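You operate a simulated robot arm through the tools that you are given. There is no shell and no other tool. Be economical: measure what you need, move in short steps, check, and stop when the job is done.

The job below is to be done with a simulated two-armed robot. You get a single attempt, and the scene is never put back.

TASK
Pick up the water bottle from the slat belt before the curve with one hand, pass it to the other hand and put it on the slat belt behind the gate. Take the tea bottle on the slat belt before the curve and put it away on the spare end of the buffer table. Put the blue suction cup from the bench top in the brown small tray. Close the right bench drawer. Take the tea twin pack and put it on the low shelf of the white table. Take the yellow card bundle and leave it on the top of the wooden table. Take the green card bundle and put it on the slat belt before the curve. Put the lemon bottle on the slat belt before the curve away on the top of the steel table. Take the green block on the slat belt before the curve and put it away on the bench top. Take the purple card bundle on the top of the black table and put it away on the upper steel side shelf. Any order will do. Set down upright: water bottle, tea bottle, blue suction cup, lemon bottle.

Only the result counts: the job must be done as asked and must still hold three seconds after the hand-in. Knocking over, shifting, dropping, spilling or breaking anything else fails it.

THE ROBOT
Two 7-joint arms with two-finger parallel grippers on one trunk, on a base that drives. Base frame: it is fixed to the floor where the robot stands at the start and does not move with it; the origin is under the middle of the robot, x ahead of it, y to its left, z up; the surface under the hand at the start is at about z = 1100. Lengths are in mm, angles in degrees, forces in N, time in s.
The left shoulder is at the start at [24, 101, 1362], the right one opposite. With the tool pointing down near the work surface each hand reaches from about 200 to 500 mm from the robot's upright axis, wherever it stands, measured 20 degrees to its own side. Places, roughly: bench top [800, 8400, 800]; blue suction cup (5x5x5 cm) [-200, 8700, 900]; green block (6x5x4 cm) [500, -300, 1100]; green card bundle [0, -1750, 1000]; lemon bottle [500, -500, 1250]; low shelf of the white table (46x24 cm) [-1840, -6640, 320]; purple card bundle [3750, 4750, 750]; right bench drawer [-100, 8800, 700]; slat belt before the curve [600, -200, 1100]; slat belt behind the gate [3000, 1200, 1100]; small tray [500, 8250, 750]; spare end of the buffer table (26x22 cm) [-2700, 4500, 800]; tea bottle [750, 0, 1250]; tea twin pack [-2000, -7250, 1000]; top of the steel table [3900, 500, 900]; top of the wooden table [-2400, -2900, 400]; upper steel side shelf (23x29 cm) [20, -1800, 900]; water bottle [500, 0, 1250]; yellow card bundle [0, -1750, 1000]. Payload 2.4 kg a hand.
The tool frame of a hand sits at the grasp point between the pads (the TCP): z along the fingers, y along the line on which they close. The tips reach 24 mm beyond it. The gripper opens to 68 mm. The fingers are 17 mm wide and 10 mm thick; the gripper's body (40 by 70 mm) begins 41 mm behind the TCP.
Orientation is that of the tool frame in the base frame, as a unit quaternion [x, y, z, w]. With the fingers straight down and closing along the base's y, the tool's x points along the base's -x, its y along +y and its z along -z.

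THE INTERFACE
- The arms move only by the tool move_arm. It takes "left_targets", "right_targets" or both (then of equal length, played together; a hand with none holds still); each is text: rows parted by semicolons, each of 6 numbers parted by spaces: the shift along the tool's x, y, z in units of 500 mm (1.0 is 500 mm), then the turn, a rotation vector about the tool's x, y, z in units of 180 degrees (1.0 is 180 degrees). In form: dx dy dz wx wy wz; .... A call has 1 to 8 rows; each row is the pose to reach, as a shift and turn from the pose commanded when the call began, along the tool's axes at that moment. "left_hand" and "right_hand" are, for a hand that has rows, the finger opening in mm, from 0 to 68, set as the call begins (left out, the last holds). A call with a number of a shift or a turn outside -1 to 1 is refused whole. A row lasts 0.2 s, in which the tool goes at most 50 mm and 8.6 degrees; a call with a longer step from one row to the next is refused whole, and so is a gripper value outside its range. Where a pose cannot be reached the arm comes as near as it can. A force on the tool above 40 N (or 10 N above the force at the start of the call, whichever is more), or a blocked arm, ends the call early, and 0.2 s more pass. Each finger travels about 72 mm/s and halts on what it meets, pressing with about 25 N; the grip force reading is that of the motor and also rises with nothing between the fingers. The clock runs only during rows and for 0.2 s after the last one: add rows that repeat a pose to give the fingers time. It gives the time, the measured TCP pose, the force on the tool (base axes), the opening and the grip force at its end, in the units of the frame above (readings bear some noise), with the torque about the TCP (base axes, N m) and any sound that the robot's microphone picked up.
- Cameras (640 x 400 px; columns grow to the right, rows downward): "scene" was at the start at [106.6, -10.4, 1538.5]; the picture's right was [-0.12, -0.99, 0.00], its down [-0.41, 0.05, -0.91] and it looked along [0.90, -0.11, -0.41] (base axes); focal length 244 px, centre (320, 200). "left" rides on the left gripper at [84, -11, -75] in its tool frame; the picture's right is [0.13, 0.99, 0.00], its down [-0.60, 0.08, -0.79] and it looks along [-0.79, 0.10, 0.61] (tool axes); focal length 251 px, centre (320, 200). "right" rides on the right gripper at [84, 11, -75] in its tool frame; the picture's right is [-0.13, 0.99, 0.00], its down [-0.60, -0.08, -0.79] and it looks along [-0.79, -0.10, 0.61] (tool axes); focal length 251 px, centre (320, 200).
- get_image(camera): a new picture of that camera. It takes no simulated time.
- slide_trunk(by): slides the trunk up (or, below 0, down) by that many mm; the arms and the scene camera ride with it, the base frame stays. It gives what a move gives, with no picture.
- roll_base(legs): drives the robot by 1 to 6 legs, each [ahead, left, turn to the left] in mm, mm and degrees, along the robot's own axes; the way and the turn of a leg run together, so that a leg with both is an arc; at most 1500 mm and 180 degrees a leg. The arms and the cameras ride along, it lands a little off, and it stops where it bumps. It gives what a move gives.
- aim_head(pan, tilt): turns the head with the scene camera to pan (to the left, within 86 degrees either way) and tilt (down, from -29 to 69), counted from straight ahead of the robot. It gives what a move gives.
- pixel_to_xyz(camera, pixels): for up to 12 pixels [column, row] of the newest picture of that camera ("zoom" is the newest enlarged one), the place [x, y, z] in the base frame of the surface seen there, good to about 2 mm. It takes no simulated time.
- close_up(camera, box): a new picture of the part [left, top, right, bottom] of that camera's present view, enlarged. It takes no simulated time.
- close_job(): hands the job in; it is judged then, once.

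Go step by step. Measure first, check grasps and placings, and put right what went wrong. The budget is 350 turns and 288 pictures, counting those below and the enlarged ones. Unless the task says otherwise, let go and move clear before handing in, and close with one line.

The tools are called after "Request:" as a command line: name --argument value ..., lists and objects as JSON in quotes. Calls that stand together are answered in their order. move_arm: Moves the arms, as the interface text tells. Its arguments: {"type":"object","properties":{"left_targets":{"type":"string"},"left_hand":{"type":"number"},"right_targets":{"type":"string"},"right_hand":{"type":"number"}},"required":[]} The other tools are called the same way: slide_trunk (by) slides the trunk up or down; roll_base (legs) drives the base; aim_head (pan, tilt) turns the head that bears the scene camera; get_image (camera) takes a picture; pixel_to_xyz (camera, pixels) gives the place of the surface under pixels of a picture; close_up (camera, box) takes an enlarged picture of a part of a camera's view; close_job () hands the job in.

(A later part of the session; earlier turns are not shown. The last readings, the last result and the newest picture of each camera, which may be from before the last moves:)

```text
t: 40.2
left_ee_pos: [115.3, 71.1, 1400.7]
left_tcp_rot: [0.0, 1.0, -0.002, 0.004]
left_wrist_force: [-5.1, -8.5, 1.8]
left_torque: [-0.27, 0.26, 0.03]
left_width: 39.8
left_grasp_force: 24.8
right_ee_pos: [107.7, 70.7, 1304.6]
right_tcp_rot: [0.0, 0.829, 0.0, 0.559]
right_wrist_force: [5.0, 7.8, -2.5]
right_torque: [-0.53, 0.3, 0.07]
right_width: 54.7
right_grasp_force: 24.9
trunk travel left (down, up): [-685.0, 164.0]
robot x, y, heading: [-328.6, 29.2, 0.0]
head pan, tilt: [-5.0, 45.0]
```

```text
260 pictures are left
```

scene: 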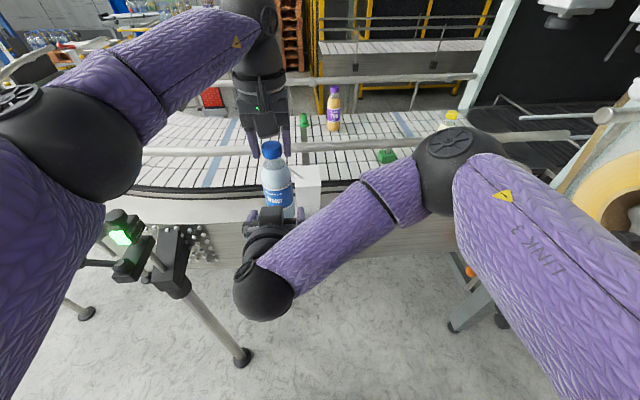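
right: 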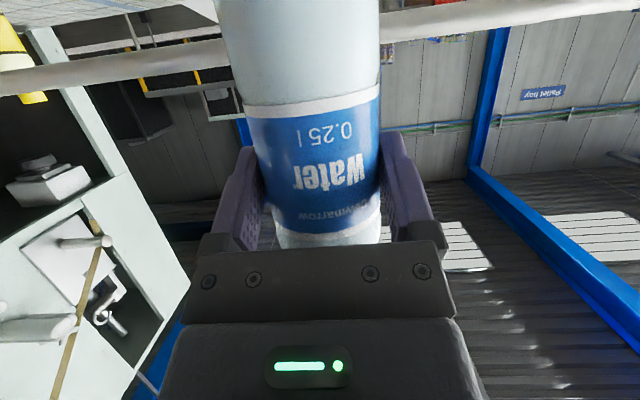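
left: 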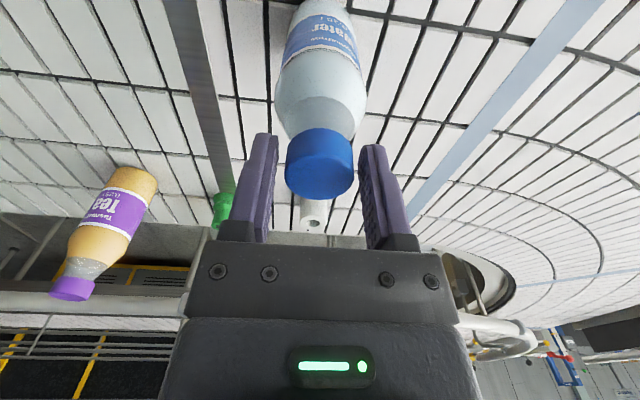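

The right grips the body at 54.7 mm with 25 N. I open the left and lift it straight up.

Request:
move_arm --left_targets "0 0 0 0 0 0; 0 0 0 0 0 0; 0 0 -.06 0 0 0; 0 0 -.13 0 0 0; 0 0 -.13 0 0 0" --left_hand 66

Request:
get_image --camera "scene"

```text
t: 41.4
left_ee_pos: [113.9, 72.8, 1464.2]
left_tcp_rot: [0.001, 1.0, -0.001, 0.004]
left_wrist_force: [0.5, 0.4, 0.5]
left_torque: [-0.01, 0.0, 0.0]
left_width: 66.0
left_grasp_force: 0.2
left hand out of reach, approached as far as the arm can: row 4
right_ee_pos: [108.2, 71.4, 1304.6]
right_tcp_rot: [-0.001, 0.829, 0.001, 0.56]
right_wrist_force: [-0.2, 0.4, -0.2]
right_torque: [-0.02, 0.03, 0.01]
right_width: 54.5
right_grasp_force: 24.5
trunk travel left (down, up): [-685.0, 164.0]
robot x, y, heading: [-328.9, 30.3, 0.2]
head pan, tilt: [-5.0, 45.0]
```

```text
259 pictures are left
```

scene: 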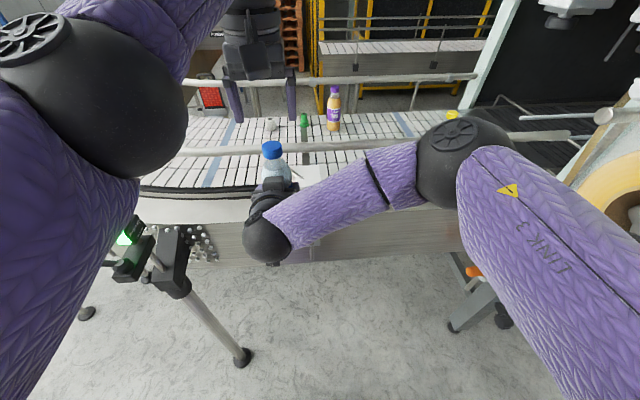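

The right now holds the water bottle alone. I measure obstacles (tripod, tape machine, orange handle, conveyor edge) for the lemon pick with the left hand.

Request:
pixel_to_xyz --camera "scene" --pixels '[[455, 326], [487, 270], [512, 318], [575, 225], [600, 245], [580, 300], [590, 360], [242, 358], [190, 285], [175, 240], [450, 230], [540, 300]]'

Request:
aim_head --pan -50 --tilt 35

Request:
get_image --camera "scene"

```text
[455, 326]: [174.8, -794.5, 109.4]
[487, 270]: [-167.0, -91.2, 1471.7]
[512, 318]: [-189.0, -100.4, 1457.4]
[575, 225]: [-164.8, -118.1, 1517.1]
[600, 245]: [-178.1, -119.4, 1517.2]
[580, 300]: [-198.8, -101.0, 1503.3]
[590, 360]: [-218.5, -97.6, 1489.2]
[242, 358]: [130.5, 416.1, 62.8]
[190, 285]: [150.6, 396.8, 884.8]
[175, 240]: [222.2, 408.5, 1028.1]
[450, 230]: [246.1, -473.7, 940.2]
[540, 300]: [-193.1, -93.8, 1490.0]
```

```text
t: 42.5
left_ee_pos: [113.3, 73.1, 1463.7]
left_tcp_rot: [0.0, 1.0, -0.002, 0.004]
left_wrist_force: [-0.2, -0.1, 0.1]
left_torque: [-0.03, 0.01, -0.02]
left_width: 65.9
left_grasp_force: 0.1
right_ee_pos: [108.2, 70.5, 1305.3]
right_tcp_rot: [0.001, 0.829, 0.0, 0.559]
right_wrist_force: [0.2, 0.2, 0.1]
right_torque: [0.01, 0.02, -0.02]
right_width: 54.7
right_grasp_force: 24.7
trunk travel left (down, up): [-685.0, 164.0]
robot x, y, heading: [-329.1, 30.2, -0.1]
head pan, tilt: [-50.0, 35.0]
```

```text
258 pictures are left
```

scene: 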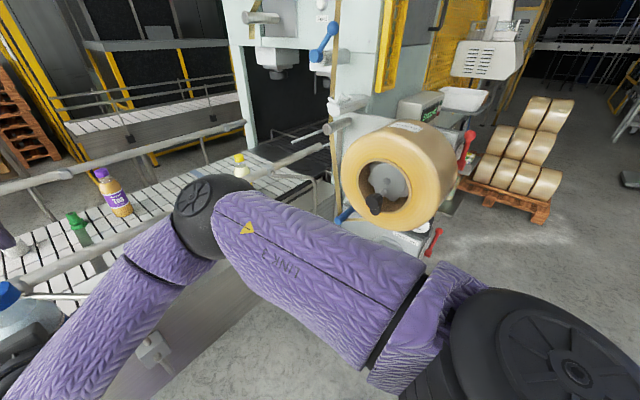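

I measure the tape roll machine on the right.

Request:
pixel_to_xyz --camera "scene" --pixels '[[375, 204], [400, 225], [350, 180], [435, 240], [470, 195], [420, 180], [245, 157], [285, 195], [330, 230], [150, 350]]'

```text
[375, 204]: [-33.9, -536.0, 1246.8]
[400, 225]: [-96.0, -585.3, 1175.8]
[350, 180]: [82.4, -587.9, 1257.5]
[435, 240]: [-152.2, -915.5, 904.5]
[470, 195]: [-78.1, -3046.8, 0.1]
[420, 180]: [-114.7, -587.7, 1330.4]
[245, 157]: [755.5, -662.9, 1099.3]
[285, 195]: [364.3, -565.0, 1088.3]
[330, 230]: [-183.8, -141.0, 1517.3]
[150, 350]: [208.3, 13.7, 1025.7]
```

I need to know how far the right elbow sticks out, so I measure it.

Request:
pixel_to_xyz --camera "scene" --pixels '[[205, 200], [240, 200], [300, 240], [380, 300], [420, 270], [470, 300], [560, 330], [630, 390], [480, 390]]'

```text
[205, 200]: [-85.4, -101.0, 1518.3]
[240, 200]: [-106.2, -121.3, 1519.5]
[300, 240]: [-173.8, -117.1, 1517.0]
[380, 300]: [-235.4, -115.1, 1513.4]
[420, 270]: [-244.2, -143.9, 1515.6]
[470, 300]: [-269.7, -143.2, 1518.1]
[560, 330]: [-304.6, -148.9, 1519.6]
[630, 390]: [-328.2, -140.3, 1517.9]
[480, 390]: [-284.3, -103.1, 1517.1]
```

The elbow stays within the body width. I check the height of the machine's protruding handles near the lemon.

Request:
pixel_to_xyz --camera "scene" --pixels '[[347, 103], [322, 55], [325, 30], [340, 122], [265, 18], [275, 62], [240, 60], [345, 160], [308, 133], [320, 60]]'

Request:
close_up --camera "scene" --box '[200, 0, 460, 240]'

```text
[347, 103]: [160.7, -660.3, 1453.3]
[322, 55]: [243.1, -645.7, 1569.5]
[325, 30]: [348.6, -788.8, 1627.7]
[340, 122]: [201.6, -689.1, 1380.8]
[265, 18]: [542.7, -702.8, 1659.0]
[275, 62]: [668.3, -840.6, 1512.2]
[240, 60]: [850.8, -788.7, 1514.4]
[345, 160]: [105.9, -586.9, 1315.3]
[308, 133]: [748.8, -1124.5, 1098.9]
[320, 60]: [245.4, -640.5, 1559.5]
```

```text
1.67 times, centred on (330, 120) of scene
```

zoom: 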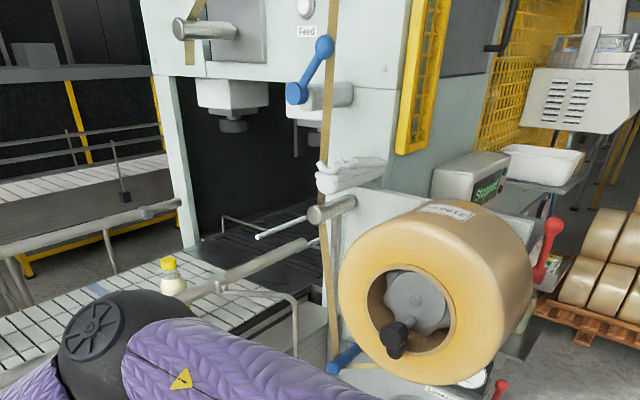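

Everything solid lies at y < −536. Plan: right holds the water bottle up at its own side; left pitches 20° and will take the lemon by its cap from about (20,−190) with heading −33°.

Request:
move_arm --right_targets "0 -.085 0 0 0 0; 0 -.17 0 0 0 0; 0 -.255 0 0 0 0; 0 -.34 0 0 0 0; -.06 -.34 -.044 0 0 0; -.12 -.34 -.088 0 0 0; -.18 -.34 -.133 0 0 0; -.241 -.34 -.177 0 0 0" --left_targets "0 0 0 0 -.0222 0; 0 0 0 0 -.0444 0; 0 0 0 0 -.0667 0; 0 0 0 0 -.0889 0; 0 0 0 0 -.1111 0; 0 0 0 0 -.1111 0; 0 0 0 0 -.1111 0; 0 0 0 0 -.1111 0"

Request:
get_image --camera "right"

```text
t: 44.3
left_ee_pos: [114.9, 71.6, 1464.6]
left_tcp_rot: [0.0, 0.984, -0.001, 0.178]
left_wrist_force: [-0.1, -0.4, -0.4]
left_torque: [0.0, -0.01, -0.03]
left_width: 65.8
left_grasp_force: 0.0
right_ee_pos: [68.9, -98.8, 1447.8]
right_tcp_rot: [0.0, 0.83, 0.0, 0.558]
right_wrist_force: [-0.1, 1.2, -2.6]
right_torque: [-0.01, 0.03, -0.01]
right_width: 54.4
right_grasp_force: 25.0
right hand out of reach, approached as far as the arm can: row 3, 4, 5
trunk travel left (down, up): [-685.0, 164.0]
robot x, y, heading: [-327.9, 27.3, 0.0]
head pan, tilt: [-50.0, 35.0]
```

```text
256 pictures are left
```

right: 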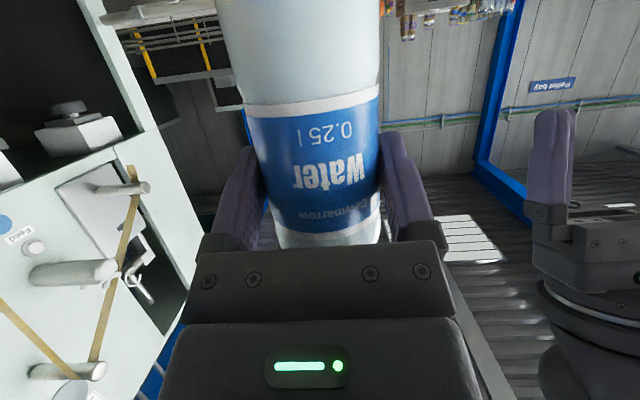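

The water bottle is held well. I drive: right 220, turn −33°, then diagonally forward.

Request:
roll_base --legs '[[0, -220, 0], [0, 0, -33], [250, 165, 0]]'

Request:
aim_head --pan 0 --tilt 45

Request:
get_image --camera "scene"

Request:
get_image --camera "left"

```text
t: 49.3
left_ee_pos: [365.2, -396.3, 1463.9]
left_tcp_rot: [0.285, 0.942, -0.052, 0.169]
left_wrist_force: [0.1, 0.2, 0.4]
left_torque: [0.01, 0.02, 0.0]
left_width: 65.9
left_grasp_force: 0.0
right_ee_pos: [233.4, -513.1, 1449.8]
right_tcp_rot: [0.24, 0.794, -0.161, 0.535]
right_wrist_force: [0.5, 0.0, -3.4]
right_torque: [0.0, 0.02, 0.0]
right_width: 54.6
right_grasp_force: 24.8
trunk travel left (down, up): [-685.0, 164.0]
robot x, y, heading: [-26.4, -187.8, -33.5]
head pan, tilt: [-50.0, 35.0]
```

```text
t: 50.5
left_ee_pos: [364.0, -395.4, 1464.7]
left_tcp_rot: [0.285, 0.942, -0.052, 0.17]
left_wrist_force: [0.1, 0.3, 0.8]
left_torque: [-0.03, 0.01, 0.0]
left_width: 66.1
left_grasp_force: 0.1
right_ee_pos: [231.7, -513.1, 1449.6]
right_tcp_rot: [0.24, 0.793, -0.162, 0.536]
right_wrist_force: [-0.2, 0.3, -3.4]
right_torque: [0.02, 0.04, -0.01]
right_width: 54.3
right_grasp_force: 25.1
trunk travel left (down, up): [-685.0, 164.0]
robot x, y, heading: [-27.4, -185.6, -33.5]
head pan, tilt: [0.0, 45.0]
```

```text
255 pictures are left
```

scene: 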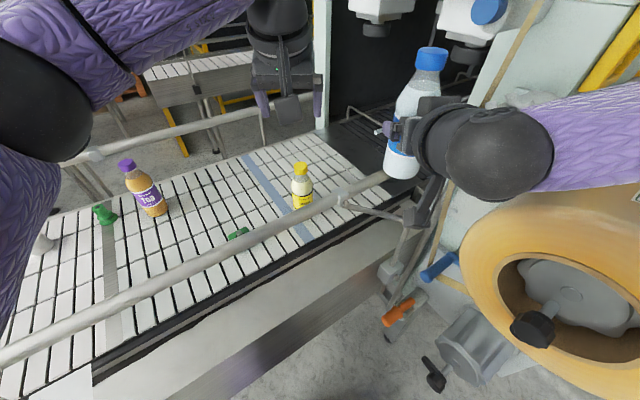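

```text
254 pictures are left
```

left: 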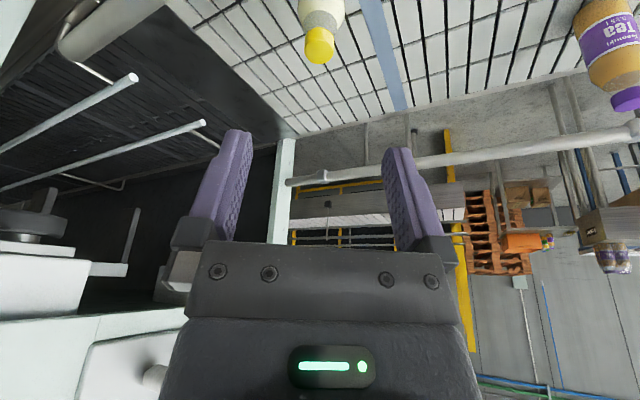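

The lemon bottle lies straight ahead at (301,180). I measure it and the left cap view.

Request:
pixel_to_xyz --camera "scene" --pixels '[[300, 165], [301, 170], [303, 190], [304, 203], [350, 195], [238, 232]]'

Request:
pixel_to_xyz --camera "left" --pixels '[[319, 44], [319, 54], [310, 48], [329, 48], [319, 32]]'

```text
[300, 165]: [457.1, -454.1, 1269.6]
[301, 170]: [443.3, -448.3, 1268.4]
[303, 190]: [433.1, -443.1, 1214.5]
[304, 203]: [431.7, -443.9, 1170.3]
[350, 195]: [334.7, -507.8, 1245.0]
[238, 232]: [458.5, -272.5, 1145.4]
```

```text
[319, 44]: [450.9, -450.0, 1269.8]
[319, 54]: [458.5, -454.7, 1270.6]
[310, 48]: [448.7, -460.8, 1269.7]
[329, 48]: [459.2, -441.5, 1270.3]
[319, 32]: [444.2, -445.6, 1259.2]
```

Cap centre ≈(455,−452). I roll 45 mm ahead for reach and bring the left hand above the cap.

Request:
roll_base --legs '[[45, 0, 0]]'

Request:
move_arm --left_targets "-.007 .002 .07 0 0 0; -.013 .003 .14 0 0 0; -.02 .005 .21 0 0 0; -.026 .006 .286 0 0 0; -.026 .006 .286 0 0 0"

Request:
get_image --camera "left"

Request:
get_image --camera "scene"

```text
t: 51.4
left_ee_pos: [403.5, -420.9, 1464.2]
left_tcp_rot: [0.284, 0.942, -0.052, 0.169]
left_wrist_force: [0.3, -0.9, -0.5]
left_torque: [-0.02, -0.01, 0.02]
left_width: 65.9
left_grasp_force: 0.0
right_ee_pos: [269.7, -538.5, 1447.9]
right_tcp_rot: [0.239, 0.794, -0.16, 0.535]
right_wrist_force: [0.4, -0.4, -2.9]
right_torque: [0.01, 0.0, -0.02]
right_width: 54.4
right_grasp_force: 25.1
trunk travel left (down, up): [-685.0, 164.0]
robot x, y, heading: [6.8, -210.0, -33.6]
head pan, tilt: [0.0, 45.0]
```

```text
t: 52.5
left_ee_pos: [455.0, -449.6, 1334.7]
left_tcp_rot: [0.285, 0.942, -0.052, 0.17]
left_wrist_force: [-0.6, -0.4, -0.2]
left_torque: [-0.03, 0.0, -0.01]
left_width: 66.0
left_grasp_force: 0.0
right_ee_pos: [269.7, -537.5, 1449.8]
right_tcp_rot: [0.24, 0.794, -0.162, 0.535]
right_wrist_force: [0.2, -0.2, -3.4]
right_torque: [0.02, 0.03, 0.0]
right_width: 54.5
right_grasp_force: 24.6
trunk travel left (down, up): [-685.0, 164.0]
robot x, y, heading: [5.4, -210.0, -33.5]
head pan, tilt: [0.0, 45.0]
```

```text
253 pictures are left
```

left: 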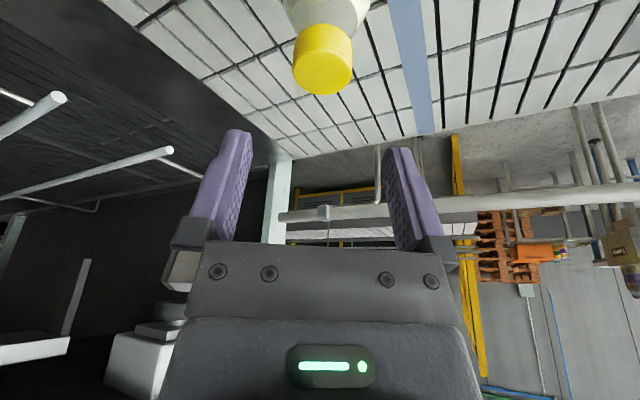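

```text
252 pictures are left
```

scene: 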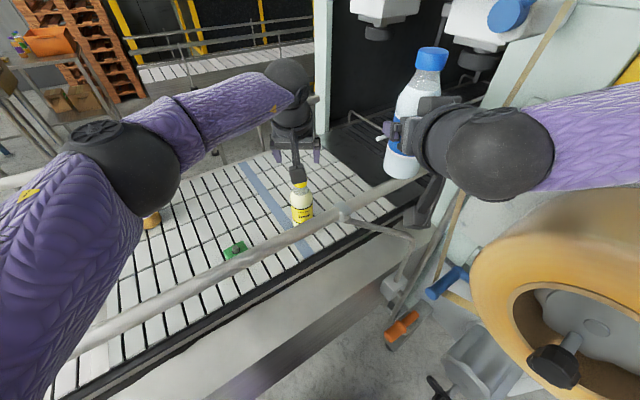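

I check the cap from the hand camera, then lower.

Request:
pixel_to_xyz --camera "left" --pixels '[[323, 80], [308, 76], [338, 70], [325, 90], [323, 66], [321, 56]]'

```text
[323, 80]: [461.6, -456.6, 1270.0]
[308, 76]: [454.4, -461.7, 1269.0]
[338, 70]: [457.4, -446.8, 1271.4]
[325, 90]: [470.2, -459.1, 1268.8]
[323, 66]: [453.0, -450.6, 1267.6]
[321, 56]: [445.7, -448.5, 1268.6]
```

Cap centre ≈(457,−453). Lower to z≈1273 and close the left hand.

Request:
move_arm --left_targets ".017 -.004 .06 0 0 0; .034 -.004 .12 0 0 0; .034 -.004 .12 0 0 0"

Request:
move_arm --left_targets "0 0 0 0 0 0; 0 0 0 0 0 0; 0 0 0 0 0 0; 0 0 0 0 0 0; 0 0 0 0 0 0" --left_hand 0

Request:
get_image --camera "left"

```text
t: 53.4
left_ee_pos: [456.3, -456.7, 1271.0]
left_tcp_rot: [0.285, 0.942, -0.051, 0.169]
left_wrist_force: [-0.6, 0.4, -0.5]
left_torque: [0.03, 0.01, 0.02]
left_width: 66.0
left_grasp_force: 0.1
right_ee_pos: [269.6, -539.3, 1450.2]
right_tcp_rot: [0.24, 0.793, -0.162, 0.536]
right_wrist_force: [-0.2, 0.5, -2.1]
right_torque: [0.02, 0.03, 0.0]
right_width: 54.6
right_grasp_force: 25.3
trunk travel left (down, up): [-685.0, 164.0]
robot x, y, heading: [12.6, -210.7, -33.5]
head pan, tilt: [0.0, 45.0]
```

```text
t: 54.5
left_ee_pos: [457.3, -456.3, 1270.1]
left_tcp_rot: [0.285, 0.942, -0.051, 0.17]
left_wrist_force: [1.1, -0.5, 1.5]
left_torque: [-0.12, -0.1, 0.05]
left_width: 41.2
left_grasp_force: 25.0
right_ee_pos: [269.5, -538.5, 1449.1]
right_tcp_rot: [0.24, 0.794, -0.161, 0.535]
right_wrist_force: [0.0, 0.1, -2.1]
right_torque: [0.03, 0.03, 0.02]
right_width: 54.3
right_grasp_force: 24.8
trunk travel left (down, up): [-685.0, 164.0]
robot x, y, heading: [7.5, -208.3, -33.7]
head pan, tilt: [0.0, 45.0]
```

```text
251 pictures are left
```

left: 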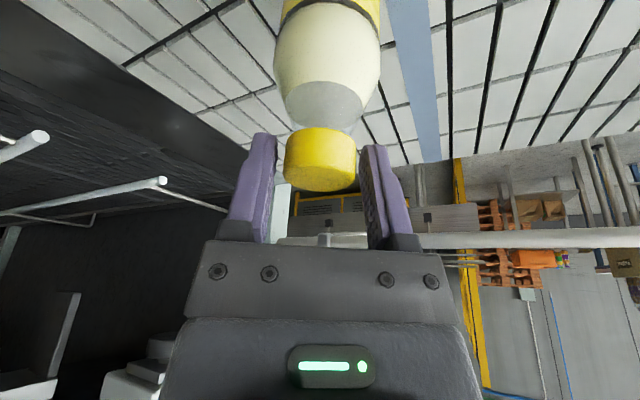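

Grip 41 mm, 25 N. I lift 185 mm vertically.

Request:
move_arm --left_targets "-.014 0 -.038 0 0 0; -.041 0 -.113 0 0 0; -.068 0 -.188 0 0 0; -.096 0 -.263 0 0 0; -.126 0 -.347 0 0 0; -.126 0 -.347 0 0 0"

Request:
get_image --camera "scene"

```text
t: 56.0
left_ee_pos: [455.4, -451.3, 1453.9]
left_tcp_rot: [0.284, 0.942, -0.053, 0.169]
left_wrist_force: [0.4, 0.4, -2.9]
left_torque: [0.01, 0.01, -0.02]
left_width: 41.0
left_grasp_force: 25.2
left hand out of reach, approached as far as the arm can: row 5, 6
right_ee_pos: [269.9, -538.4, 1448.5]
right_tcp_rot: [0.24, 0.794, -0.161, 0.535]
right_wrist_force: [1.1, -0.4, -2.3]
right_torque: [0.06, 0.03, 0.02]
right_width: 54.1
right_grasp_force: 24.9
trunk travel left (down, up): [-685.0, 164.0]
robot x, y, heading: [7.5, -212.1, -33.5]
head pan, tilt: [0.0, 45.0]
```

```text
250 pictures are left
```

scene: 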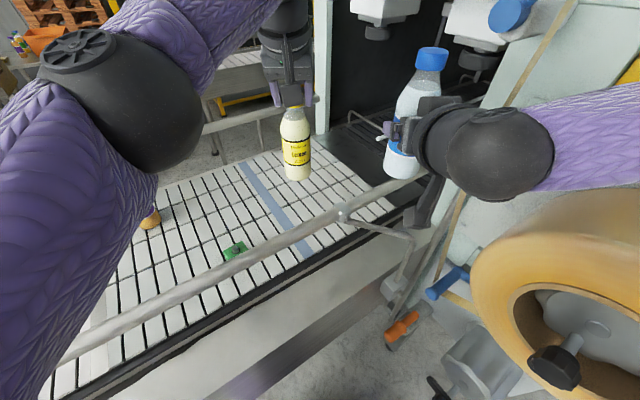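

Both bottles are held. I back out, turn to face the open floor on the left and look.

Request:
roll_base --legs '[[-392, -235, 0], [0, 0, 93.5]]'

Request:
aim_head --pan 0 --tilt 12

Request:
get_image --camera "scene"

```text
t: 62.6
left_ee_pos: [-229.9, 263.4, 1453.8]
left_tcp_rot: [-0.482, 0.858, 0.086, 0.155]
left_wrist_force: [-0.6, 0.7, -1.6]
left_torque: [-0.03, -0.02, -0.01]
left_width: 41.3
left_grasp_force: 24.8
right_ee_pos: [-136.7, 82.1, 1449.1]
right_tcp_rot: [-0.406, 0.724, 0.273, 0.487]
right_wrist_force: [0.3, 0.5, -2.0]
right_torque: [0.01, 0.0, 0.0]
right_width: 54.3
right_grasp_force: 25.1
trunk travel left (down, up): [-685.0, 164.0]
robot x, y, heading: [-453.8, -191.4, 58.7]
head pan, tilt: [0.0, 45.0]
```

```text
t: 63.6
left_ee_pos: [-230.2, 264.1, 1454.1]
left_tcp_rot: [-0.483, 0.858, 0.086, 0.155]
left_wrist_force: [1.1, -0.5, -2.4]
left_torque: [-0.02, 0.02, 0.02]
left_width: 40.9
left_grasp_force: 25.3
right_ee_pos: [-136.7, 82.3, 1449.0]
right_tcp_rot: [-0.406, 0.724, 0.273, 0.487]
right_wrist_force: [-0.7, -0.1, -2.0]
right_torque: [-0.04, 0.01, -0.02]
right_width: 54.2
right_grasp_force: 25.4
trunk travel left (down, up): [-685.0, 164.0]
robot x, y, heading: [-453.4, -192.2, 58.5]
head pan, tilt: [0.0, 12.0]
```

```text
249 pictures are left
```

scene: 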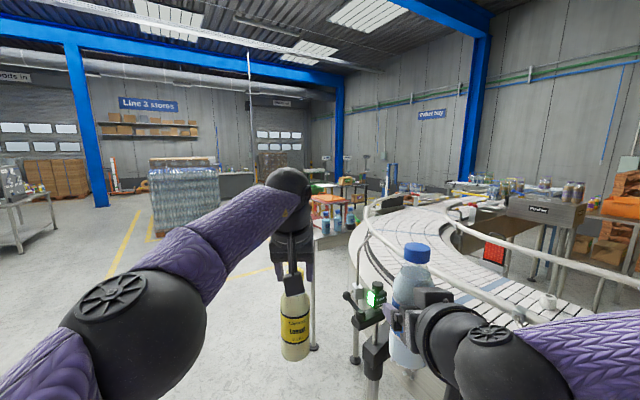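

I measure key obstacles along the way: shelf with blue bottles, red table, pallet, conveyor's far side.

Request:
pixel_to_xyz --camera "scene" --pixels '[[316, 348], [330, 242], [325, 215], [330, 200], [355, 355], [180, 200], [390, 200], [420, 192], [470, 185], [360, 190], [150, 255], [400, 175]]'

Request:
close_up --camera "scene" --box '[300, 140, 640, 260]'

```text
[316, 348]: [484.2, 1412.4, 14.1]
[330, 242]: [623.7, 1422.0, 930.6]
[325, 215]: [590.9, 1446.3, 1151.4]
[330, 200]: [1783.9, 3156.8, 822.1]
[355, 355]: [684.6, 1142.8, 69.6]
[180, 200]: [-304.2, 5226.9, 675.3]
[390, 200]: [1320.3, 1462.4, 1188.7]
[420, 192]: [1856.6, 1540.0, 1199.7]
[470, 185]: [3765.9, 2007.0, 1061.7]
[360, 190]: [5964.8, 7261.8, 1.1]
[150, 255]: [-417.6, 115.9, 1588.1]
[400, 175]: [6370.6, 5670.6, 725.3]
```

```text
1.88 times, centred on (470, 200) of scene
```

zoom: 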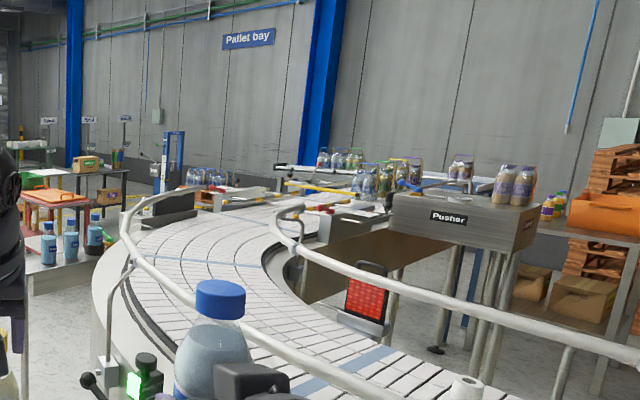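

Route: face +y, go along x≈−250 to y≈2260, turn to +x and go on, staying between the conveyor (y<1600) and the tables (y>3100).

Request:
roll_base --legs '[[0, 0, 31.4], [1500, -200, 0], [900, 0, 0], [0, 0, -90], [1400, 0, 0]]'

Request:
aim_head --pan -25 --tilt 25

Request:
get_image --camera "scene"

```text
refused: leg 2 is longer than a leg can be; nothing moved
```

```text
t: 64.5
left_ee_pos: [-230.2, 265.5, 1453.6]
left_tcp_rot: [-0.483, 0.858, 0.085, 0.155]
left_wrist_force: [0.8, -0.1, -3.0]
left_torque: [-0.01, 0.02, 0.0]
left_width: 40.9
left_grasp_force: 25.2
right_ee_pos: [-136.7, 82.9, 1449.9]
right_tcp_rot: [-0.406, 0.724, 0.273, 0.487]
right_wrist_force: [0.1, 0.3, -3.2]
right_torque: [0.01, -0.01, -0.01]
right_width: 54.4
right_grasp_force: 24.8
trunk travel left (down, up): [-685.0, 164.0]
robot x, y, heading: [-453.7, -187.9, 58.6]
head pan, tilt: [-25.0, 25.0]
```

```text
247 pictures are left
```

scene: 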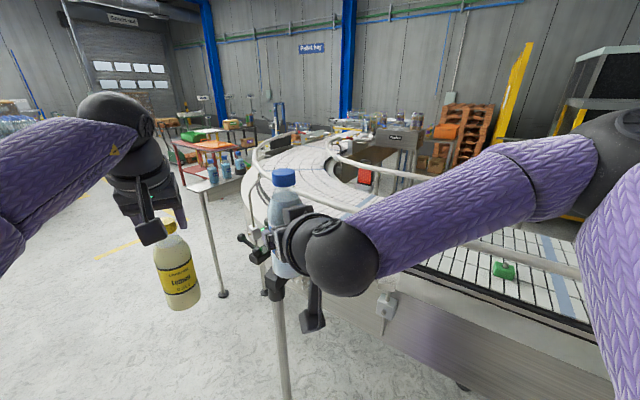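

The leg was just over 1500 mm; I shorten it.

Request:
roll_base --legs '[[0, 0, 31.4], [1400, -200, 0], [1000, 0, 0], [0, 0, -90], [1400, 0, 0]]'

Request:
get_image --camera "scene"

```text
t: 88.2
left_ee_pos: [1643.0, 2200.0, 1455.5]
left_tcp_rot: [0.008, 0.984, -0.002, 0.177]
left_wrist_force: [-1.0, -0.1, -3.1]
left_torque: [0.0, 0.03, 0.0]
left_width: 40.2
left_grasp_force: 25.6
right_ee_pos: [1535.5, 2029.5, 1448.6]
right_tcp_rot: [0.008, 0.829, -0.005, 0.559]
right_wrist_force: [0.8, 0.0, -2.4]
right_torque: [0.0, 0.01, -0.01]
right_width: 54.6
right_grasp_force: 25.1
trunk travel left (down, up): [-685.0, 164.0]
robot x, y, heading: [1138.3, 2168.2, -1.1]
head pan, tilt: [-25.0, 25.0]
```

```text
246 pictures are left
```

scene: 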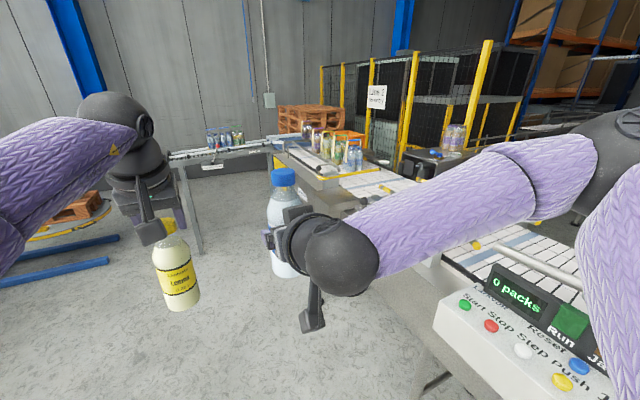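

The way is clear. I drive on 1200 mm and then turn toward the belt to view the gate area.

Request:
roll_base --legs '[[1200, 100, 0], [0, 0, -60]]'

Request:
aim_head --pan 0 --tilt 25

Request:
get_image --camera "scene"

```text
t: 97.0
left_ee_pos: [2627.8, 1842.0, 1453.6]
left_tcp_rot: [0.495, 0.85, -0.09, 0.153]
left_wrist_force: [0.4, 0.1, -3.0]
left_torque: [0.0, 0.04, -0.01]
left_width: 40.1
left_grasp_force: 25.0
right_ee_pos: [2423.6, 1849.5, 1449.2]
right_tcp_rot: [0.418, 0.716, -0.281, 0.482]
right_wrist_force: [0.4, 0.0, -3.2]
right_torque: [0.03, 0.03, -0.05]
right_width: 54.3
right_grasp_force: 24.9
trunk travel left (down, up): [-685.0, 164.0]
robot x, y, heading: [2344.0, 2256.8, -60.4]
head pan, tilt: [-25.0, 25.0]
```

```text
t: 97.8
left_ee_pos: [2626.9, 1842.5, 1454.1]
left_tcp_rot: [0.496, 0.85, -0.09, 0.153]
left_wrist_force: [-0.3, 0.3, -2.8]
left_torque: [0.0, -0.01, -0.01]
left_width: 40.0
left_grasp_force: 24.6
right_ee_pos: [2423.5, 1849.0, 1449.6]
right_tcp_rot: [0.418, 0.716, -0.281, 0.483]
right_wrist_force: [0.1, -1.0, -2.5]
right_torque: [0.03, 0.01, 0.01]
right_width: 54.3
right_grasp_force: 24.4
trunk travel left (down, up): [-685.0, 164.0]
robot x, y, heading: [2338.0, 2258.4, -60.6]
head pan, tilt: [0.0, 25.0]
```

```text
245 pictures are left
```

scene: 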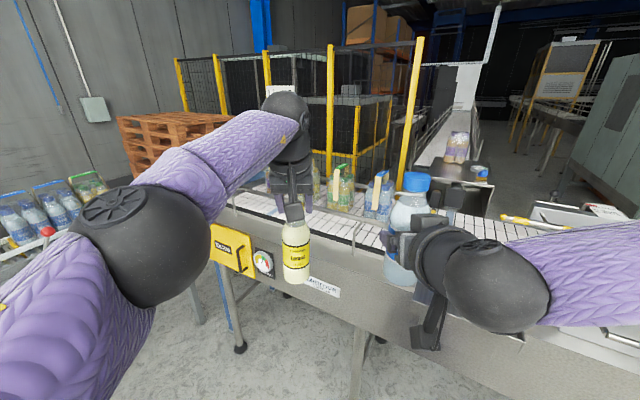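

The belt part behind the gate runs from about (240,200) to (480,240) with packs on it. I measure the belt and the gate.

Request:
pixel_to_xyz --camera "scene" --pixels '[[240, 203], [265, 212], [335, 232], [345, 243], [370, 235], [470, 228], [535, 222], [340, 180], [375, 190], [265, 262], [320, 250], [345, 225]]'

Request:
close_up --camera "scene" --box '[190, 140, 640, 320]'

```text
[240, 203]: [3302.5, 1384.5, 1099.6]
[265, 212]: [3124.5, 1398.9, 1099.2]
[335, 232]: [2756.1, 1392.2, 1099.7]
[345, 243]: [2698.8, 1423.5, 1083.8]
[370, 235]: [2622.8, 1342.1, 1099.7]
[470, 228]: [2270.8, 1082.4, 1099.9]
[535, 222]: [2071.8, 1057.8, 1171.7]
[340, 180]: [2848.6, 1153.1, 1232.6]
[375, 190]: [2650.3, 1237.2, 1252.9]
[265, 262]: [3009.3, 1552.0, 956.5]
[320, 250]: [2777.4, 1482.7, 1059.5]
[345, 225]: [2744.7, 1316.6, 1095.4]
```

```text
1.42 times, centred on (415, 230) of scene
```

zoom: 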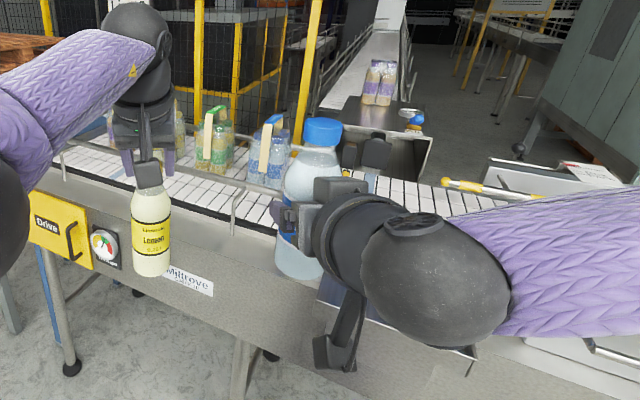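

I drive to face the belt squarely at about (3050,2000).

Request:
roll_base --legs '[[0, 0, -29.5], [230, 710, 0]]'

Request:
aim_head --pan 0 --tilt 35

Request:
get_image --camera "scene"

```text
t: 103.3
left_ee_pos: [3084.2, 1521.9, 1453.2]
left_tcp_rot: [0.698, 0.694, -0.126, 0.124]
left_wrist_force: [-0.3, 0.0, -3.2]
left_torque: [0.05, -0.01, 0.03]
left_width: 39.5
left_grasp_force: 24.5
right_ee_pos: [2909.6, 1629.4, 1449.2]
right_tcp_rot: [0.588, 0.585, -0.396, 0.394]
right_wrist_force: [0.4, 0.4, -2.6]
right_torque: [0.04, 0.03, -0.02]
right_width: 54.4
right_grasp_force: 24.6
trunk travel left (down, up): [-685.0, 164.0]
robot x, y, heading: [3039.4, 2024.1, -90.3]
head pan, tilt: [0.0, 25.0]
```

```text
t: 104.0
left_ee_pos: [3083.4, 1522.2, 1454.3]
left_tcp_rot: [0.698, 0.694, -0.126, 0.124]
left_wrist_force: [-0.7, 0.4, -3.1]
left_torque: [0.0, 0.02, -0.06]
left_width: 39.8
left_grasp_force: 25.2
right_ee_pos: [2910.3, 1630.7, 1449.3]
right_tcp_rot: [0.589, 0.584, -0.396, 0.394]
right_wrist_force: [-0.7, 0.1, -2.8]
right_torque: [0.04, 0.0, 0.01]
right_width: 54.2
right_grasp_force: 24.9
trunk travel left (down, up): [-685.0, 164.0]
robot x, y, heading: [3043.5, 2027.6, -90.4]
head pan, tilt: [0.0, 35.0]
```

```text
243 pictures are left
```

scene: 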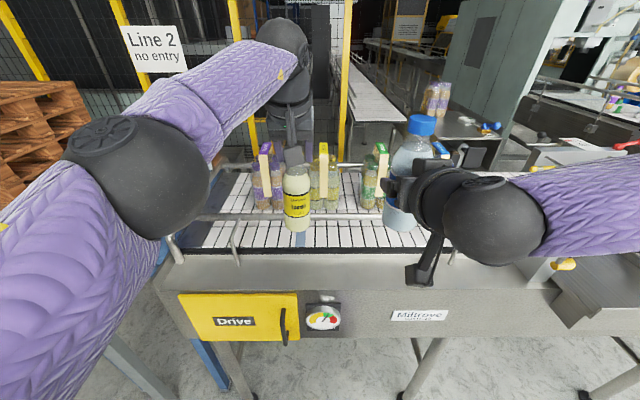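

There is a near rail at about row 213. I measure it, the belt and the packs' fronts.

Request:
pixel_to_xyz --camera "scene" --pixels '[[225, 217], [345, 216], [235, 235], [335, 250], [345, 230], [370, 195], [345, 195], [320, 200], [372, 208], [320, 245], [352, 212], [235, 300]]'

Request:
close_up --camera "scene" --box '[170, 130, 490, 330]'

```text
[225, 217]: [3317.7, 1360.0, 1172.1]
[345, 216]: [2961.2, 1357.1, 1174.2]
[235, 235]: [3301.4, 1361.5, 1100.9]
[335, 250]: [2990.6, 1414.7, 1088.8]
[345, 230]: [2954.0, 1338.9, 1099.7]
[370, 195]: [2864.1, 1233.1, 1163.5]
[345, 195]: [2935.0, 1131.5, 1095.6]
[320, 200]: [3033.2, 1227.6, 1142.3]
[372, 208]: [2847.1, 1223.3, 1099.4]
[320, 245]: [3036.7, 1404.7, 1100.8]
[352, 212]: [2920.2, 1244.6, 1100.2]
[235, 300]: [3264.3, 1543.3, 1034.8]
```

```text
2.00 times, centred on (330, 230) of scene
```

zoom: 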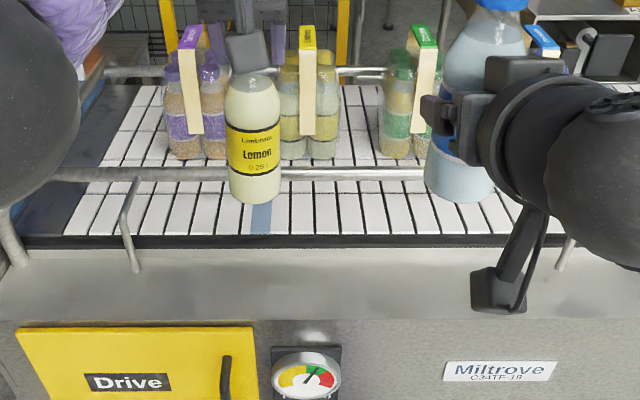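

The near rail (y≈1357, top ≈1182) would foul the pitched right hand, so I must regrip the water higher and steeper. I'll set the lemon bottle down temporarily on this belt in front of the packs, freeing the left hand; first I roll 205 mm closer.

Request:
roll_base --legs '[[205, 0, 0]]'

Request:
get_image --camera "scene"

Request:
get_image --camera "left"

```text
t: 105.7
left_ee_pos: [3082.1, 1314.3, 1453.1]
left_tcp_rot: [0.698, 0.693, -0.126, 0.124]
left_wrist_force: [0.0, -0.6, -2.0]
left_torque: [0.0, 0.02, -0.01]
left_width: 39.6
left_grasp_force: 24.9
right_ee_pos: [2909.7, 1421.9, 1450.6]
right_tcp_rot: [0.589, 0.584, -0.396, 0.394]
right_wrist_force: [0.6, -0.2, -2.7]
right_torque: [0.06, 0.02, -0.02]
right_width: 54.4
right_grasp_force: 25.0
trunk travel left (down, up): [-685.0, 164.0]
robot x, y, heading: [3041.3, 1822.1, -90.6]
head pan, tilt: [0.0, 35.0]
```

```text
241 pictures are left
```

scene: 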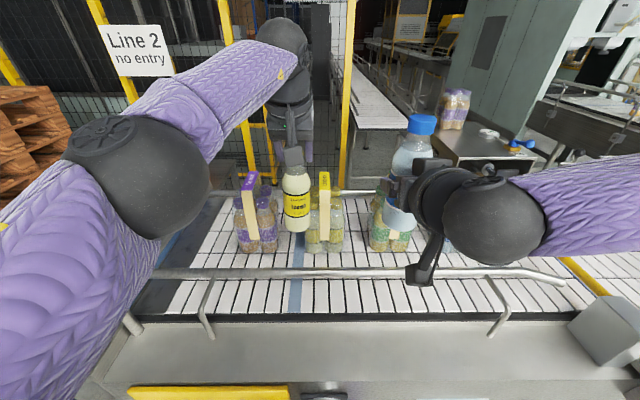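

```text
240 pictures are left
```

left: 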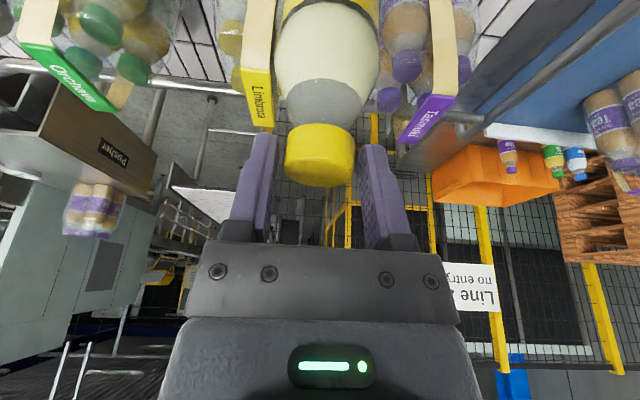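

I measure the packs' positions relative to the free strip.

Request:
pixel_to_xyz --camera "scene" --pixels '[[240, 250], [274, 248], [305, 250], [343, 248], [372, 248], [300, 262], [300, 276], [352, 255], [285, 255], [410, 250], [350, 285], [280, 290]]'

```text
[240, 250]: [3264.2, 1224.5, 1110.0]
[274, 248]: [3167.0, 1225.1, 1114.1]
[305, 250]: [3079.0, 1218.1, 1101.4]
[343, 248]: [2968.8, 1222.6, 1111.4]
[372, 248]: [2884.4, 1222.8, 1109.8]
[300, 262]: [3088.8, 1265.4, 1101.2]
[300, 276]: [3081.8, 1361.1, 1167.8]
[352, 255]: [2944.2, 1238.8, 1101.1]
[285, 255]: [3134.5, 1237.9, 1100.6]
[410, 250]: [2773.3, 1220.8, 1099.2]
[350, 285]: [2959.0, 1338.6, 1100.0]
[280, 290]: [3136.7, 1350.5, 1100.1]
```

Packs' fronts are at y≈1222; the free strip centre is y≈1290. I lower the lemon there to just above the belt.

Request:
move_arm --left_targets "-.045 0 .016 0 0 0; -.03 0 .09 0 0 0; 0 0 .17 0 0 0; .03 0 .25 0 0 0; .071 0 .33 0 0 0; .071 0 .33 0 0 0"

Request:
get_image --camera "scene"

```text
t: 107.1
left_ee_pos: [3083.3, 1290.8, 1287.0]
left_tcp_rot: [0.698, 0.693, -0.127, 0.125]
left_wrist_force: [0.1, -0.7, -2.7]
left_torque: [-0.01, -0.02, -0.03]
left_width: 39.7
left_grasp_force: 25.7
left hand out of reach, approached as far as the arm can: row 1, 2, 3, 4
right_ee_pos: [2910.2, 1422.5, 1449.3]
right_tcp_rot: [0.588, 0.585, -0.396, 0.394]
right_wrist_force: [0.0, -0.4, -3.3]
right_torque: [0.04, 0.0, -0.02]
right_width: 54.3
right_grasp_force: 25.5
trunk travel left (down, up): [-685.0, 164.0]
robot x, y, heading: [3037.9, 1817.6, -90.1]
head pan, tilt: [0.0, 35.0]
```

```text
239 pictures are left
```

scene: 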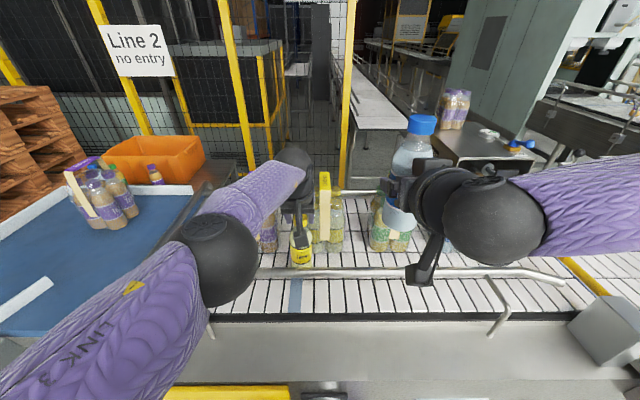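

I lower the last ~12 mm gently.

Request:
move_arm --left_targets ".0027 0 .0075 0 0 0; .0055 0 .015 0 0 0; .0082 0 .0226 0 0 0; .0082 0 .0226 0 0 0"

Request:
pixel_to_xyz --camera "scene" --pixels '[[150, 150], [90, 205], [60, 270], [180, 200], [210, 180], [230, 40], [345, 150], [480, 140], [155, 172], [100, 240]]'

```text
t: 108.1
left_ee_pos: [3083.0, 1294.7, 1275.4]
left_tcp_rot: [0.698, 0.694, -0.126, 0.124]
left_wrist_force: [-0.5, -1.0, -1.3]
left_torque: [-0.01, 0.06, -0.02]
left_width: 39.6
left_grasp_force: 24.8
left hand out of reach, approached as far as the arm can: row 3, 4
right_ee_pos: [2909.7, 1421.8, 1449.4]
right_tcp_rot: [0.588, 0.585, -0.396, 0.393]
right_wrist_force: [-0.1, 0.4, -3.7]
right_torque: [0.07, -0.02, -0.01]
right_width: 54.6
right_grasp_force: 24.8
trunk travel left (down, up): [-685.0, 164.0]
robot x, y, heading: [3040.2, 1818.0, -90.6]
head pan, tilt: [0.0, 35.0]
```

```text
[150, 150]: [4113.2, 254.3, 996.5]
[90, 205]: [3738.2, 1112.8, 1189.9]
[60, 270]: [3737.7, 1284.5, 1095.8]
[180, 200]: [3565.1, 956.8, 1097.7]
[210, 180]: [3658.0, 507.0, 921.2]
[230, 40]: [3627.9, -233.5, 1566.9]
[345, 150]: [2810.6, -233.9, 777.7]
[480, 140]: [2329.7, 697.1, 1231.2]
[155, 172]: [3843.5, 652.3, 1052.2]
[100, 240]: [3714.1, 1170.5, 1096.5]
```

Slightly short of reach; I lower via the trunk by 4 mm and check for contact.

Request:
slide_trunk --by -4

Request:
get_image --camera "left"

```text
t: 108.6
left_ee_pos: [3085.3, 1294.8, 1274.1]
left_tcp_rot: [0.697, 0.694, -0.129, 0.126]
left_wrist_force: [6.1, -2.4, 31.8]
left_torque: [-0.24, -0.21, 0.0]
left_width: 39.9
left_grasp_force: 24.6
right_ee_pos: [2910.5, 1425.0, 1445.5]
right_tcp_rot: [0.588, 0.584, -0.398, 0.393]
right_wrist_force: [0.4, -1.0, -2.6]
right_torque: [0.03, 0.0, -0.02]
right_width: 54.2
right_grasp_force: 24.3
trunk travel left (down, up): [-681.0, 168.0]
robot x, y, heading: [3042.1, 1817.1, -90.4]
head pan, tilt: [0.0, 35.0]
```

```text
238 pictures are left
```

left: 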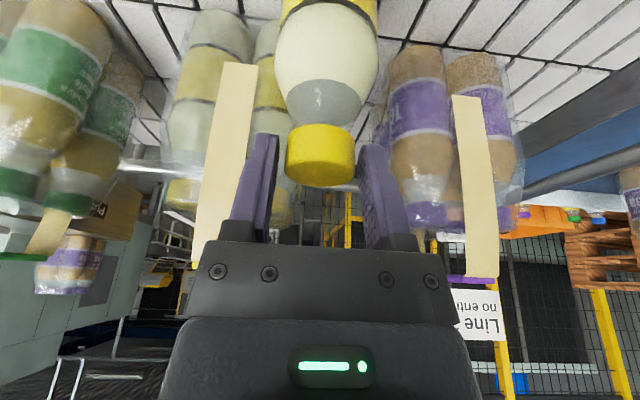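

Firm contact (32 N). I relieve it slightly, open the left and lift off vertically.

Request:
slide_trunk --by 3

Request:
move_arm --left_targets "0 0 0 0 0 0; 0 0 0 0 0 0; 0 0 0 0 0 0; -.014 0 -.038 0 0 0; -.048 0 -.13 0 0 0; -.082 0 -.22 0 0 0; -.082 0 -.22 0 0 0" --left_hand 64

Request:
get_image --camera "scene"

```text
t: 109.1
left_ee_pos: [3084.2, 1294.8, 1275.0]
left_tcp_rot: [0.698, 0.694, -0.126, 0.125]
left_wrist_force: [5.0, -2.1, 14.4]
left_torque: [-0.55, -0.45, 0.09]
left_width: 39.9
left_grasp_force: 25.0
right_ee_pos: [2909.8, 1423.4, 1448.2]
right_tcp_rot: [0.588, 0.584, -0.397, 0.393]
right_wrist_force: [-0.3, -0.1, -3.0]
right_torque: [0.02, -0.03, -0.01]
right_width: 54.4
right_grasp_force: 25.0
trunk travel left (down, up): [-684.0, 165.0]
robot x, y, heading: [3044.8, 1815.8, -90.2]
head pan, tilt: [0.0, 35.0]
```

```text
t: 110.7
left_ee_pos: [3082.5, 1299.5, 1391.9]
left_tcp_rot: [0.699, 0.693, -0.127, 0.124]
left_wrist_force: [-0.6, -0.5, 0.0]
left_torque: [0.0, -0.02, 0.02]
left_width: 64.0
left_grasp_force: 0.1
left hand out of reach, approached as far as the arm can: row 6, 7
right_ee_pos: [2908.0, 1423.1, 1447.6]
right_tcp_rot: [0.589, 0.584, -0.396, 0.394]
right_wrist_force: [-0.1, -0.4, -2.8]
right_torque: [0.02, -0.01, -0.01]
right_width: 54.4
right_grasp_force: 24.6
trunk travel left (down, up): [-684.0, 165.0]
robot x, y, heading: [3039.7, 1820.6, -90.5]
head pan, tilt: [0.0, 35.0]
```

```text
237 pictures are left
```

scene: 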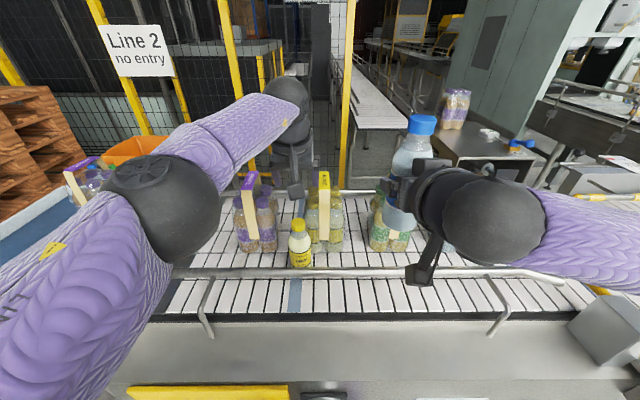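

The lemon stands upright in the strip. I back off 260 mm, then lower the right hand and level the left hand for the regrip.

Request:
roll_base --legs '[[-260, 0, 0]]'

Request:
move_arm --right_targets ".09 0 .036 0 0 0; .18 0 .073 0 0 0; .27 0 .109 0 0 0; .36 0 .146 0 0 0; .45 0 .182 0 0 0; .45 0 .182 0 0 0" --left_targets ".032 -.007 -.012 0 .0222 0; .064 -.015 -.023 0 .0444 0; .096 -.022 -.035 0 .0667 0; .128 -.03 -.047 0 .0889 0; .16 -.037 -.06 0 .1111 0; .192 -.044 -.07 0 .1111 0" --left_hand 66

Request:
move_arm --right_targets "-.004 .076 .01 0 0 0; -.009 .151 .02 0 0 0; -.013 .227 .03 0 0 0; -.017 .302 .043 0 0 0; -.017 .302 .043 0 0 0"

Request:
get_image --camera "left"

```text
t: 112.6
left_ee_pos: [3084.3, 1552.2, 1389.6]
left_tcp_rot: [0.701, 0.691, -0.127, 0.123]
left_wrist_force: [-0.2, 0.0, -0.3]
left_torque: [-0.01, 0.03, -0.01]
left_width: 63.8
left_grasp_force: 0.0
right_ee_pos: [2908.9, 1675.1, 1448.5]
right_tcp_rot: [0.59, 0.582, -0.399, 0.393]
right_wrist_force: [0.2, 0.4, -2.6]
right_torque: [0.06, 0.03, -0.03]
right_width: 54.7
right_grasp_force: 24.5
trunk travel left (down, up): [-684.0, 165.0]
robot x, y, heading: [3043.1, 2073.7, -90.8]
head pan, tilt: [0.0, 35.0]
```

```text
t: 114.0
left_ee_pos: [3061.8, 1655.0, 1389.7]
left_tcp_rot: [0.712, 0.702, -0.003, 0.002]
left_wrist_force: [0.3, -0.8, 0.1]
left_torque: [-0.01, -0.03, 0.02]
left_width: 66.0
left_grasp_force: 0.1
right_ee_pos: [2909.9, 1676.9, 1387.5]
right_tcp_rot: [0.59, 0.583, -0.397, 0.392]
right_wrist_force: [-0.2, 0.0, -2.7]
right_torque: [0.04, -0.05, 0.0]
right_width: 54.3
right_grasp_force: 24.9
right hand out of reach, approached as far as the arm can: row 2, 3, 4, 5, 6
trunk travel left (down, up): [-684.0, 165.0]
robot x, y, heading: [3039.4, 2071.8, -90.8]
head pan, tilt: [0.0, 35.0]
```

```text
t: 114.7
left_ee_pos: [3070.7, 1649.5, 1388.9]
left_tcp_rot: [0.705, 0.709, 0.001, 0.009]
left_wrist_force: [28.8, 0.4, 0.4]
left_torque: [0.0, 0.26, -0.29]
left_width: 43.4
left_grasp_force: 0.0
right_ee_pos: [2995.7, 1660.9, 1387.2]
right_tcp_rot: [0.596, 0.578, -0.403, 0.384]
right_wrist_force: [-28.3, 0.3, -3.3]
right_torque: [0.04, -0.27, -0.05]
right_width: 54.3
right_grasp_force: 24.7
trunk travel left (down, up): [-684.0, 165.0]
robot x, y, heading: [3043.0, 2070.3, -90.8]
head pan, tilt: [0.0, 35.0]
stopped in row 3 (left hand): the force on the tool passed its limit at 53 N (the readings are from after the stop); the commanded pose is now the measured one
```

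```text
236 pictures are left
```

left: 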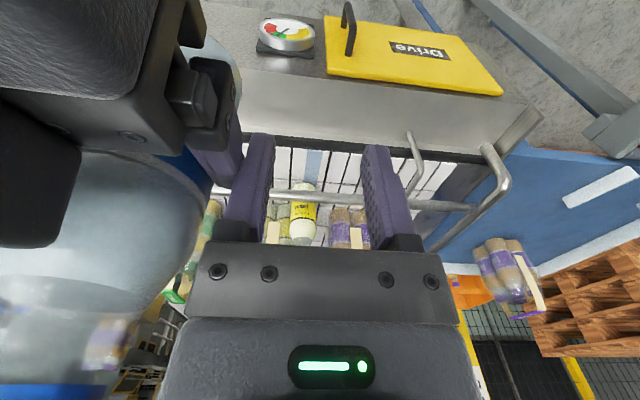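

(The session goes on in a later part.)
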